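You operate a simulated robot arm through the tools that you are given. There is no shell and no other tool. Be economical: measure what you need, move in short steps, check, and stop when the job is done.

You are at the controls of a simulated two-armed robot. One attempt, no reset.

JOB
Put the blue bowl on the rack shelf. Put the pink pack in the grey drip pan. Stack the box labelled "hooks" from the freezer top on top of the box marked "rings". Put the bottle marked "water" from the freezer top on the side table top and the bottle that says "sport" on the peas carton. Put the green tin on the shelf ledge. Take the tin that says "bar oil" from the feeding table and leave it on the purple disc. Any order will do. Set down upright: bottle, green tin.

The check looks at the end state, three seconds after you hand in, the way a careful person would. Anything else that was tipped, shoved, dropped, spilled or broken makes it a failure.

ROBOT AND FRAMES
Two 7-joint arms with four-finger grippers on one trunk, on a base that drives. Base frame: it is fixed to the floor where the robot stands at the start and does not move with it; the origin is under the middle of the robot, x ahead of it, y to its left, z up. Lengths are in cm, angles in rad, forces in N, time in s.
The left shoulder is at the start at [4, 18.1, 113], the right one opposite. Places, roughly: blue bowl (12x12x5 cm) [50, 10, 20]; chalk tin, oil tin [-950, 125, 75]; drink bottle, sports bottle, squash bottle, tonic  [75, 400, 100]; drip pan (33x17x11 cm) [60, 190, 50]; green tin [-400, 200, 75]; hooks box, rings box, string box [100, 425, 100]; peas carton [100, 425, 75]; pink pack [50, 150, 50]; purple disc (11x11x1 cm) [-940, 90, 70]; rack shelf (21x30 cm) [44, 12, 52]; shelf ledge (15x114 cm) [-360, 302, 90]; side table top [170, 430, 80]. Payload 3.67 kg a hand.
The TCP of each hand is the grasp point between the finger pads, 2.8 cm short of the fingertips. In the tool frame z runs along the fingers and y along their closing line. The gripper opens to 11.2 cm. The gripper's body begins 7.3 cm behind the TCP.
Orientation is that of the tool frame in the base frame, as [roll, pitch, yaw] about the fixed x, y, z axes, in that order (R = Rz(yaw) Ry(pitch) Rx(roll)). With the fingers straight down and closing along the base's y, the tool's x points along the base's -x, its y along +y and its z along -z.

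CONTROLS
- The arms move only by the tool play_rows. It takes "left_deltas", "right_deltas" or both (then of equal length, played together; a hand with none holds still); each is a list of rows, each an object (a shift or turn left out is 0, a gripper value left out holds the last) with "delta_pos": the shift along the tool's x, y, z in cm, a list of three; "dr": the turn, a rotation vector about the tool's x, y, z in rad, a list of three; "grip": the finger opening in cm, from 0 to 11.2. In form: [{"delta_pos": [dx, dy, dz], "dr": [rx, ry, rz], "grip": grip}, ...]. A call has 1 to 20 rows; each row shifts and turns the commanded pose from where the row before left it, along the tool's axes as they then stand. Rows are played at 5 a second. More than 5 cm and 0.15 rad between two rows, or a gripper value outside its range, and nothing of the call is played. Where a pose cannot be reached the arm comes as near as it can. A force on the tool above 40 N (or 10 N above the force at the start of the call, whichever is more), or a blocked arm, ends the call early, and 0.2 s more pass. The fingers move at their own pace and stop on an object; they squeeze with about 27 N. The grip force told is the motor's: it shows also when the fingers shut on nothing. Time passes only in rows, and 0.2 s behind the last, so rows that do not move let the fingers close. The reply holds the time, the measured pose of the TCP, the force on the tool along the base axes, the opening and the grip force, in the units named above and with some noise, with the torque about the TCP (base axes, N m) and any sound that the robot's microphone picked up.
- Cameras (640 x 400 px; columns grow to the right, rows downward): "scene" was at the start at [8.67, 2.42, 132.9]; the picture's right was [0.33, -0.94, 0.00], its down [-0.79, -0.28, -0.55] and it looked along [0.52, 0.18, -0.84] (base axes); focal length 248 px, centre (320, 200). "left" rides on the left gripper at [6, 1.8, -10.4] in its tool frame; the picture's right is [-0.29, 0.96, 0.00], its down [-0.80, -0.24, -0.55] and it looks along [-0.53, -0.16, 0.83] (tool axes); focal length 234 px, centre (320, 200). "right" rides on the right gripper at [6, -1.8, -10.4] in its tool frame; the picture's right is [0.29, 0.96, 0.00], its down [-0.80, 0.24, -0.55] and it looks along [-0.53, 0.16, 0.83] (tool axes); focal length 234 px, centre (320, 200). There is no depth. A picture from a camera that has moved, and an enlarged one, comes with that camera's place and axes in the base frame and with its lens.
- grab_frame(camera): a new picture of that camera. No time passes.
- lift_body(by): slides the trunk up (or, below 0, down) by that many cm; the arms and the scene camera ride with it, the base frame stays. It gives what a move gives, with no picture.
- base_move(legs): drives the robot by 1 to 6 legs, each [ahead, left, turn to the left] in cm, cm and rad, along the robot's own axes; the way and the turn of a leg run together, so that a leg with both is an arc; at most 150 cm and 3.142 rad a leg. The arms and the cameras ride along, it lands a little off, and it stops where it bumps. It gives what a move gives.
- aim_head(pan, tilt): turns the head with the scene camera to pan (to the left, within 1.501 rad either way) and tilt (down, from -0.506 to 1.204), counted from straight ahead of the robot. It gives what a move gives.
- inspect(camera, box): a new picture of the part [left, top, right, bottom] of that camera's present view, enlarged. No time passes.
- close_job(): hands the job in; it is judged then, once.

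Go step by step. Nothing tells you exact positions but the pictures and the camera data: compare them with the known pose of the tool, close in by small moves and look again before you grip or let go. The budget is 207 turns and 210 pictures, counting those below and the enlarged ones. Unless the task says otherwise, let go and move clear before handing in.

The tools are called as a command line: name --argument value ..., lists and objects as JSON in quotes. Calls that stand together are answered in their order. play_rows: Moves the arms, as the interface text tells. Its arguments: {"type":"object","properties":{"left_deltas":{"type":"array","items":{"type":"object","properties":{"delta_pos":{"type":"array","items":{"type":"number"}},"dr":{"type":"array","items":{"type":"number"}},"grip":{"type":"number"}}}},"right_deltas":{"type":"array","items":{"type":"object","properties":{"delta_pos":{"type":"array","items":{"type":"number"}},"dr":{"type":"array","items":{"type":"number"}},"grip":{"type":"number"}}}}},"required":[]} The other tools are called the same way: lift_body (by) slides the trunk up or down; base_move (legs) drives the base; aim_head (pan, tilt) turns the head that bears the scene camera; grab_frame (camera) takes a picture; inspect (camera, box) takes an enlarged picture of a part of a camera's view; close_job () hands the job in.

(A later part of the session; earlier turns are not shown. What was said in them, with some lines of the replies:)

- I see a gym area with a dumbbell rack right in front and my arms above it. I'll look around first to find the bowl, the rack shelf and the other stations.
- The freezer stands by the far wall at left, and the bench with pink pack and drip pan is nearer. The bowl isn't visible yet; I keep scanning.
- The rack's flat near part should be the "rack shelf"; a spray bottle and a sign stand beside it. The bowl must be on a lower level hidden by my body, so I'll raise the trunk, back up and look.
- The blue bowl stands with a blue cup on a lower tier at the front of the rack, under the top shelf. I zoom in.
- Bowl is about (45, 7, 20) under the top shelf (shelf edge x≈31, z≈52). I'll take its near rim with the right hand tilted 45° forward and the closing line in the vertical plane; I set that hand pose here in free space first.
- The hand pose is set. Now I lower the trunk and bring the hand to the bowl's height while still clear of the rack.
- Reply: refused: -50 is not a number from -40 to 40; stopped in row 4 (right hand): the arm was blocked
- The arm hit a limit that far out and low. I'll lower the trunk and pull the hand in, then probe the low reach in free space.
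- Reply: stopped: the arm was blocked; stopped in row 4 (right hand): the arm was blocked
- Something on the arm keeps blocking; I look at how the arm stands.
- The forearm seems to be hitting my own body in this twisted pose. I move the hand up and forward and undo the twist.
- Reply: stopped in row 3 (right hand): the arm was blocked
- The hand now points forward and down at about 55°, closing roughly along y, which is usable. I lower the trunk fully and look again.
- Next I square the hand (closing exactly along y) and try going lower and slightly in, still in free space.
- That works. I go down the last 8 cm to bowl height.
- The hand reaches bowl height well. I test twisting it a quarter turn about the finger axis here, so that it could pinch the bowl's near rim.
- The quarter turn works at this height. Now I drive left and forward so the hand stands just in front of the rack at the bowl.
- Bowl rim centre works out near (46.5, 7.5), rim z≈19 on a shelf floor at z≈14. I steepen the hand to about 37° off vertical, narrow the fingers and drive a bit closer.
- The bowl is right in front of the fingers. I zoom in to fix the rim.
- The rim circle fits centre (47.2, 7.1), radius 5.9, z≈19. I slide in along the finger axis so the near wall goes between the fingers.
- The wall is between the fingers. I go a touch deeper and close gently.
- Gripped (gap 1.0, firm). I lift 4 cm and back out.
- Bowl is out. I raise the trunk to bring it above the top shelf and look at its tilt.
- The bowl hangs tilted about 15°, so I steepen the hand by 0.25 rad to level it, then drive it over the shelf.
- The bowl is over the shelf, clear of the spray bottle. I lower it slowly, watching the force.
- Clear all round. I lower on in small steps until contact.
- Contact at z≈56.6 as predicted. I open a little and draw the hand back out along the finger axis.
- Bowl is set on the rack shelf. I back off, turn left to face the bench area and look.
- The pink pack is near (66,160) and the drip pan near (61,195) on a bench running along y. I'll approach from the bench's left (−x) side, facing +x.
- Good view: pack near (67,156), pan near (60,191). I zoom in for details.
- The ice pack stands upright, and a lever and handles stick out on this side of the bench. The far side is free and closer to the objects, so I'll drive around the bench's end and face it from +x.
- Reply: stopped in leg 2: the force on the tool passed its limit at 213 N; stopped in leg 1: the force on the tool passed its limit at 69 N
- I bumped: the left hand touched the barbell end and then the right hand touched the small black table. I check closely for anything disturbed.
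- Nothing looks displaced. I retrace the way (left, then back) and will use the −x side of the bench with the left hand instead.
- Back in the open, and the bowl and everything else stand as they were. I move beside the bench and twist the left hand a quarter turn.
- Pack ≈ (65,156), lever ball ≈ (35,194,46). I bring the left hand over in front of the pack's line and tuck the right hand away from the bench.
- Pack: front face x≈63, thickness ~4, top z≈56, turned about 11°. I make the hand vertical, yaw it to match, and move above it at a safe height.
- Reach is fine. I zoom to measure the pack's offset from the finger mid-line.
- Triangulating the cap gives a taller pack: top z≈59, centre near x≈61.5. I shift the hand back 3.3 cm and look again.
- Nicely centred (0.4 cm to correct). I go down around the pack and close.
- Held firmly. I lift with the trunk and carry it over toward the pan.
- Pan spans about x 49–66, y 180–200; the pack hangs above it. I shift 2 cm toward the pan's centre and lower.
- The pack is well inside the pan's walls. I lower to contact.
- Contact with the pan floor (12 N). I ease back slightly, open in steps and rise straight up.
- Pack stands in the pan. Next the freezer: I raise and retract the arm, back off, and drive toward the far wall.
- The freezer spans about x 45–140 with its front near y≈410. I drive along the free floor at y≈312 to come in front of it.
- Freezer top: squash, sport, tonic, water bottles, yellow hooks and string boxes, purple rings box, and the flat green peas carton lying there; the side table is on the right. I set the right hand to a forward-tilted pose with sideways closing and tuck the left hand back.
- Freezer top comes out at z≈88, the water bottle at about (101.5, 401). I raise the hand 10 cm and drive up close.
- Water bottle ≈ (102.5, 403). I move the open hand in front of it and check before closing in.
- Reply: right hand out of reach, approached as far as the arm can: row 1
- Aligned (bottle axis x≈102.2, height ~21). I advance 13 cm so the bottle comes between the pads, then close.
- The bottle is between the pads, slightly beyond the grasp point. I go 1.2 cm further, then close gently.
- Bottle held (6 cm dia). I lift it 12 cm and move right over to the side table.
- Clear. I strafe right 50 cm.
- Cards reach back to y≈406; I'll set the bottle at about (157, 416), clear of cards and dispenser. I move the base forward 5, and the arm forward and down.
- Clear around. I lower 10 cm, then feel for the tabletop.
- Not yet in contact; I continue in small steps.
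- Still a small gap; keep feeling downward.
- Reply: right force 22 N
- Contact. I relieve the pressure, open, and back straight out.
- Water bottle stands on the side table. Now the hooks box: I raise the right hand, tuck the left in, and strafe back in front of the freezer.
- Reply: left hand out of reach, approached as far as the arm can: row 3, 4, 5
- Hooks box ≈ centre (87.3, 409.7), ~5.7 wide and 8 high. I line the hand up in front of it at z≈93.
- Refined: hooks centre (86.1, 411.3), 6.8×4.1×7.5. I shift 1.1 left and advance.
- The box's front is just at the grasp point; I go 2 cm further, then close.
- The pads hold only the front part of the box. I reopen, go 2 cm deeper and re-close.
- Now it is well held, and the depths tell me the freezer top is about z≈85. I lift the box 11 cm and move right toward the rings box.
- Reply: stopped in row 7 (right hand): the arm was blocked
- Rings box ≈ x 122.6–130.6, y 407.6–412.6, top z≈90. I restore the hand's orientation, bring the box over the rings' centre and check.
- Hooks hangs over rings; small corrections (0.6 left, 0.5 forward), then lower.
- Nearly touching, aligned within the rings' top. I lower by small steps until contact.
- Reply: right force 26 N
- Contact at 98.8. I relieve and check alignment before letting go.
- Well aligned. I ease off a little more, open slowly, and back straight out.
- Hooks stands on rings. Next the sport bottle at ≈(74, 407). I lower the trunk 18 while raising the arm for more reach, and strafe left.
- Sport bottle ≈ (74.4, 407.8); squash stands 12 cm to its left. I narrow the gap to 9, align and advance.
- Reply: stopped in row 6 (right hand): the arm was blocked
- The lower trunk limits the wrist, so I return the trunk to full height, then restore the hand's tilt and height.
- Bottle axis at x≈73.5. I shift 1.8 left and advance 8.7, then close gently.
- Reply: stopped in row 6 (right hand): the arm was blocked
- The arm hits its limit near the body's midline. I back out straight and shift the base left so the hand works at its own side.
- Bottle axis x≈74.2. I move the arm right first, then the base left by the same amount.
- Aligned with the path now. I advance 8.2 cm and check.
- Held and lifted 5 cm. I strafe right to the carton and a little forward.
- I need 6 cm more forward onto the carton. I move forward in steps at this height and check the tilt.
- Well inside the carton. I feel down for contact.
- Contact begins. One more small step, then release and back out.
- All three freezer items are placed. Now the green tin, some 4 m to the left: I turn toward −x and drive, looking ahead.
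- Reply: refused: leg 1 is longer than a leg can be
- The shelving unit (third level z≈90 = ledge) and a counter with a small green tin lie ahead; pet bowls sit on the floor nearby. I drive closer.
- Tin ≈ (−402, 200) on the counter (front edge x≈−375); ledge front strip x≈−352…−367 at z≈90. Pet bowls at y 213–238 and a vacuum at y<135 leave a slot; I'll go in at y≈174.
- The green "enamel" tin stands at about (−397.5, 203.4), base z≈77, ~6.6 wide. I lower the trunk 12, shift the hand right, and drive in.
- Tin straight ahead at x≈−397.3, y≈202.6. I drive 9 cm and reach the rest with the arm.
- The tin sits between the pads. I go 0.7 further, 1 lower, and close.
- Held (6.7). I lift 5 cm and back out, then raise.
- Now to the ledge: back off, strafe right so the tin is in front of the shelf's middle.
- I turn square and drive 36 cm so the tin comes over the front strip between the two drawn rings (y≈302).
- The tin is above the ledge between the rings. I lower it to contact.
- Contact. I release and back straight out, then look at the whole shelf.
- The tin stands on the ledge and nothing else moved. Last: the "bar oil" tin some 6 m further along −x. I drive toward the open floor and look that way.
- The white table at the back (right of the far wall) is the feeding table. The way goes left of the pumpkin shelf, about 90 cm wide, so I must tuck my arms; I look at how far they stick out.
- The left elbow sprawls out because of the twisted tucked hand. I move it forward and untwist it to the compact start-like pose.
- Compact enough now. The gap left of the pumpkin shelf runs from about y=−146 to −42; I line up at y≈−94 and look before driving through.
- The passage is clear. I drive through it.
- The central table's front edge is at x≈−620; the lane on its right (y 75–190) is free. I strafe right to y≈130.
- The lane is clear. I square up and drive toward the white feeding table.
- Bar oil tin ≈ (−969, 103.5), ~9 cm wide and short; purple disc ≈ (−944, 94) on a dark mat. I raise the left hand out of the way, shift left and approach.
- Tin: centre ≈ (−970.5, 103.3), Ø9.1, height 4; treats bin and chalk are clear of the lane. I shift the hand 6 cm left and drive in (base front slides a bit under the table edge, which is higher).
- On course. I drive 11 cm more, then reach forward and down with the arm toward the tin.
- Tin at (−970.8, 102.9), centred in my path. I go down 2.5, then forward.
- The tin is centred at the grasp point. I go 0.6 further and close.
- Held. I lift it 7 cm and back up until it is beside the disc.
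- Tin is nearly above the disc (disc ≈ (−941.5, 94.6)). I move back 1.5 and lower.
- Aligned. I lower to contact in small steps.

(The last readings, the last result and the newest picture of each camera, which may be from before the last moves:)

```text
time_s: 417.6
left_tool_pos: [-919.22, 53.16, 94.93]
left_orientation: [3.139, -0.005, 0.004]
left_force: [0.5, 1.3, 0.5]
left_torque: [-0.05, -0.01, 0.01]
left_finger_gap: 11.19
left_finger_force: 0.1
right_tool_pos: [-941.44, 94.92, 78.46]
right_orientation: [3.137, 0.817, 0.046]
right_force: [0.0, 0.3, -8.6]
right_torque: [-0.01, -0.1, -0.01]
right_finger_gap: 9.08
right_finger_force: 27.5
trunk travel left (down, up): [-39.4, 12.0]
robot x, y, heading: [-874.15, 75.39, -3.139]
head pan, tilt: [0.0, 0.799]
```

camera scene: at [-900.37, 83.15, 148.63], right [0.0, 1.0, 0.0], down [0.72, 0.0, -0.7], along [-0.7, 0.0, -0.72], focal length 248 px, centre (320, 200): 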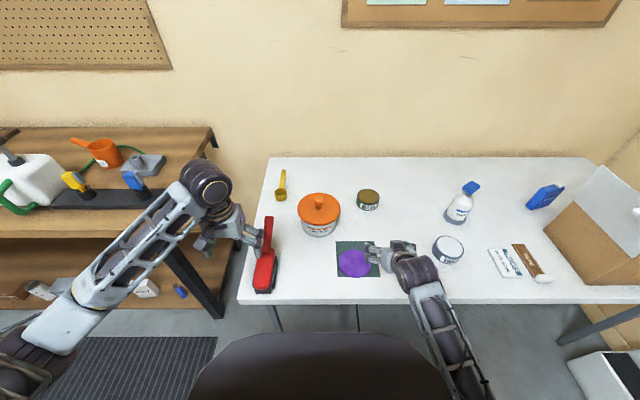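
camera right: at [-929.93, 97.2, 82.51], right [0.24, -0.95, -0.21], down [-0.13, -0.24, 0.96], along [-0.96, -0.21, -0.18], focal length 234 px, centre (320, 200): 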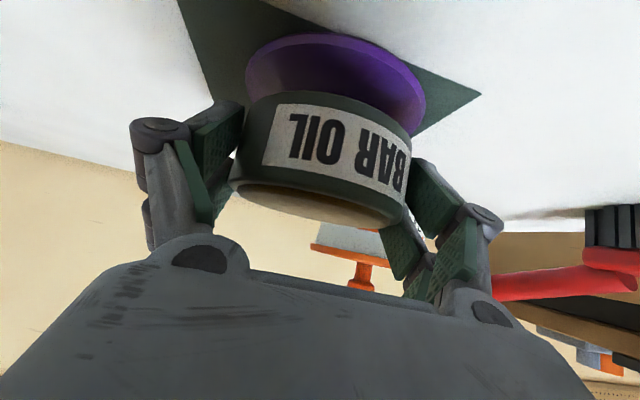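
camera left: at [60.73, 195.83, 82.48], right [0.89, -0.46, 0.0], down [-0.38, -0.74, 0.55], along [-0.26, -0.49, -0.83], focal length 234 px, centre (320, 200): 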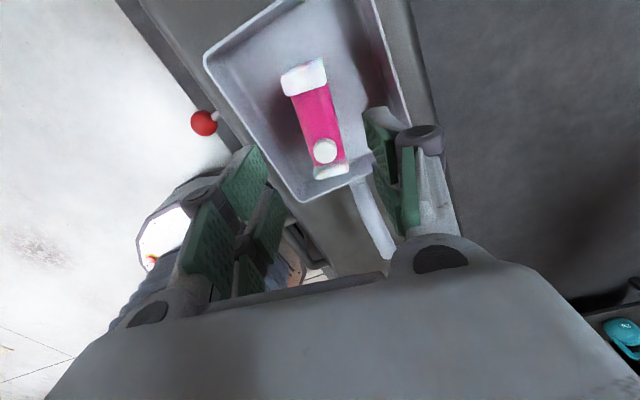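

play_rows --right_deltas '[{"delta_pos": [0.18, 0, 0.17]}, {"delta_pos": [0.18, 0, 0.17]}, {}]'

grab_frame --camera "right"

```text
time_s: 418.4
left_tool_pos: [-919.21, 53.18, 94.85]
left_orientation: [3.14, -0.006, 0.006]
left_force: [0.3, -1.1, -0.1]
left_torque: [0.06, -0.02, -0.04]
left_finger_gap: 11.21
left_finger_force: 0.2
right_tool_pos: [-941.39, 94.87, 77.89]
right_orientation: [3.136, 0.817, 0.044]
right_force: [-0.6, -0.1, -8.7]
right_torque: [0.02, -0.09, -0.02]
right_finger_gap: 9.06
right_finger_force: 27.5
trunk travel left (down, up): [-39.4, 12.0]
robot x, y, heading: [-874.03, 75.4, -3.132]
head pan, tilt: [0.0, 0.799]
```

```text
39 pictures are left
camera right: at [-929.87, 97.18, 80.74], right [0.24, -0.95, -0.21], down [-0.13, -0.24, 0.96], along [-0.96, -0.21, -0.18], focal length 234 px, centre (320, 200)
```

right: 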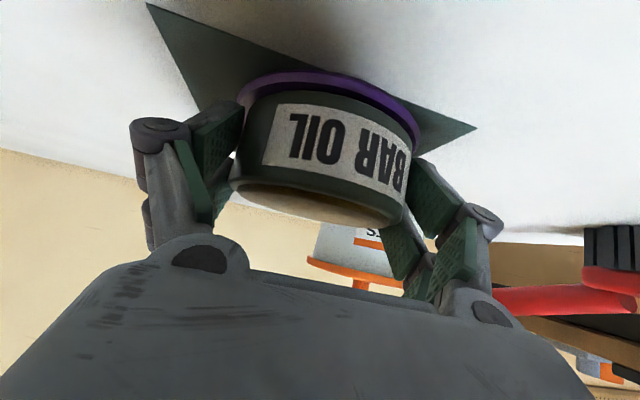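

play_rows --right_deltas '[{"delta_pos": [0.15, 0, 0.14]}, {"delta_pos": [0.15, 0, 0.14]}, {"delta_pos": [0.15, 0, 0.14]}, {}]'

```text
time_s: 419.4
left_tool_pos: [-919.12, 53.05, 94.92]
left_orientation: [3.14, -0.004, 0.006]
left_force: [-0.3, 0.6, -0.4]
left_torque: [0.01, 0.03, 0.0]
left_finger_gap: 11.2
left_finger_force: 0.0
right_tool_pos: [-941.38, 94.8, 77.73]
right_orientation: [3.139, 0.824, 0.043]
right_force: [0.5, 1.8, 6.0]
right_torque: [0.57, -0.1, -0.01]
right_finger_gap: 9.09
right_finger_force: 27.1
trunk travel left (down, up): [-39.4, 12.0]
robot x, y, heading: [-873.95, 75.38, -3.133]
head pan, tilt: [0.0, 0.799]
```

Contact on the disc. I open fully, rise straight up, and back away.

play_rows --right_deltas '[{"delta_pos": [-0.12, 0, -0.11]}, {"grip": 9.6}, {"grip": 10.4}, {"grip": 11.2}, {}, {"delta_pos": [-0.73, 0, -0.68]}, {"delta_pos": [-1.46, 0, -1.36]}, {"delta_pos": [-1.46, 0, -1.36]}, {"delta_pos": [-1.46, 0, -1.36]}, {"delta_pos": [-0.73, 0, -0.68]}, {}]'

base_move --legs '[[-30, 0, 0]]'

grab_frame --camera "scene"

inspect --camera "scene" --box '[240, 110, 440, 240]'

```text
time_s: 421.8
left_tool_pos: [-919.3, 53.22, 95.01]
left_orientation: [3.141, -0.003, 0.005]
left_force: [-0.7, 0.2, 0.7]
left_torque: [-0.02, -0.01, -0.01]
left_finger_gap: 11.22
left_finger_force: 0.1
right_tool_pos: [-941.29, 94.88, 85.74]
right_orientation: [3.136, 0.817, 0.043]
right_force: [0.0, 0.8, 0.0]
right_torque: [0.04, -0.05, -0.03]
right_finger_gap: 11.2
right_finger_force: 0.2
trunk travel left (down, up): [-39.4, 12.0]
robot x, y, heading: [-873.85, 75.18, -3.128]
head pan, tilt: [0.0, 0.799]
```

```text
time_s: 423.9
left_tool_pos: [-889.28, 53.55, 94.83]
left_orientation: [3.138, -0.003, -0.002]
left_force: [0.3, 0.4, -0.8]
left_torque: [0.0, 0.05, -0.04]
left_finger_gap: 11.18
left_finger_force: 0.0
right_tool_pos: [-911.09, 95.5, 85.72]
right_orientation: [3.138, 0.82, 0.038]
right_force: [0.6, -0.9, -0.8]
right_torque: [0.0, 0.04, 0.01]
right_finger_gap: 11.17
right_finger_force: 0.0
trunk travel left (down, up): [-39.4, 12.0]
robot x, y, heading: [-843.83, 75.59, -3.142]
head pan, tilt: [0.0, 0.799]
```

```text
38 pictures are left
camera scene: at [-854.07, 75.49, 148.63], right [0.0, 1.0, 0.0], down [0.72, 0.0, -0.7], along [-0.7, 0.0, -0.72], focal length 248 px, centre (320, 200)
```

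scene: 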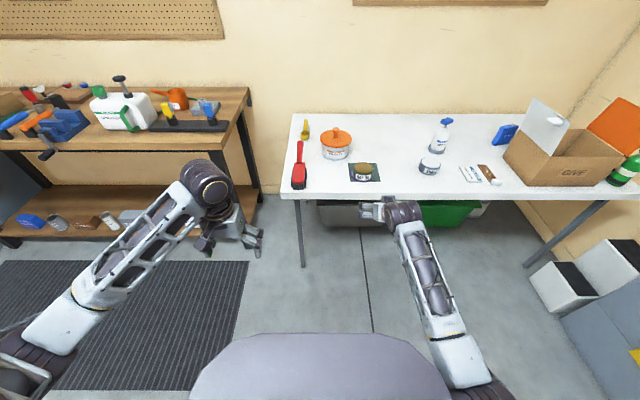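

```text
3.08 times, centred on (340, 175) of scene
camera zoom: at [-854.07, 75.49, 148.63], right [0.0, 1.0, 0.0], down [0.72, 0.0, -0.7], along [-0.7, 0.0, -0.72], focal length 762 px, centre (258, 277)
```

zoom: 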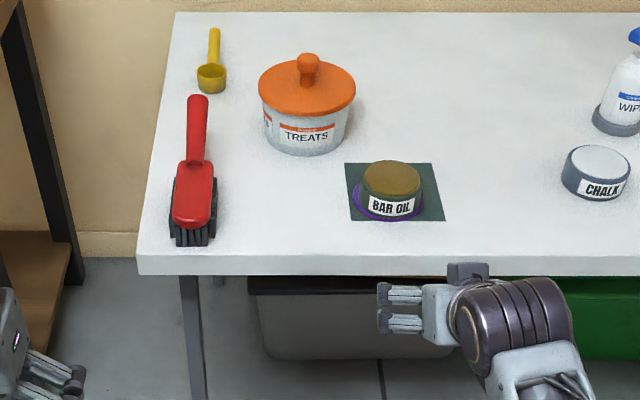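

All jobs are done and the arms are clear; handing in.

close_job

```text
The job is handed in.
```

I placed all seven items and handed the job in. The bowl is on the rack shelf, the pink pack is in the drip pan, and the hooks box is on the rings box. The water bottle is on the side table, the sport bottle is on the peas carton, the green tin is on the ledge, and the bar oil tin is on the purple disc.

While driving around the bench, the left hand bumped the barbell end at 213 N and the right side bumped the black table at 69 N. I checked the pictures afterwards and saw nothing moved or knocked over.
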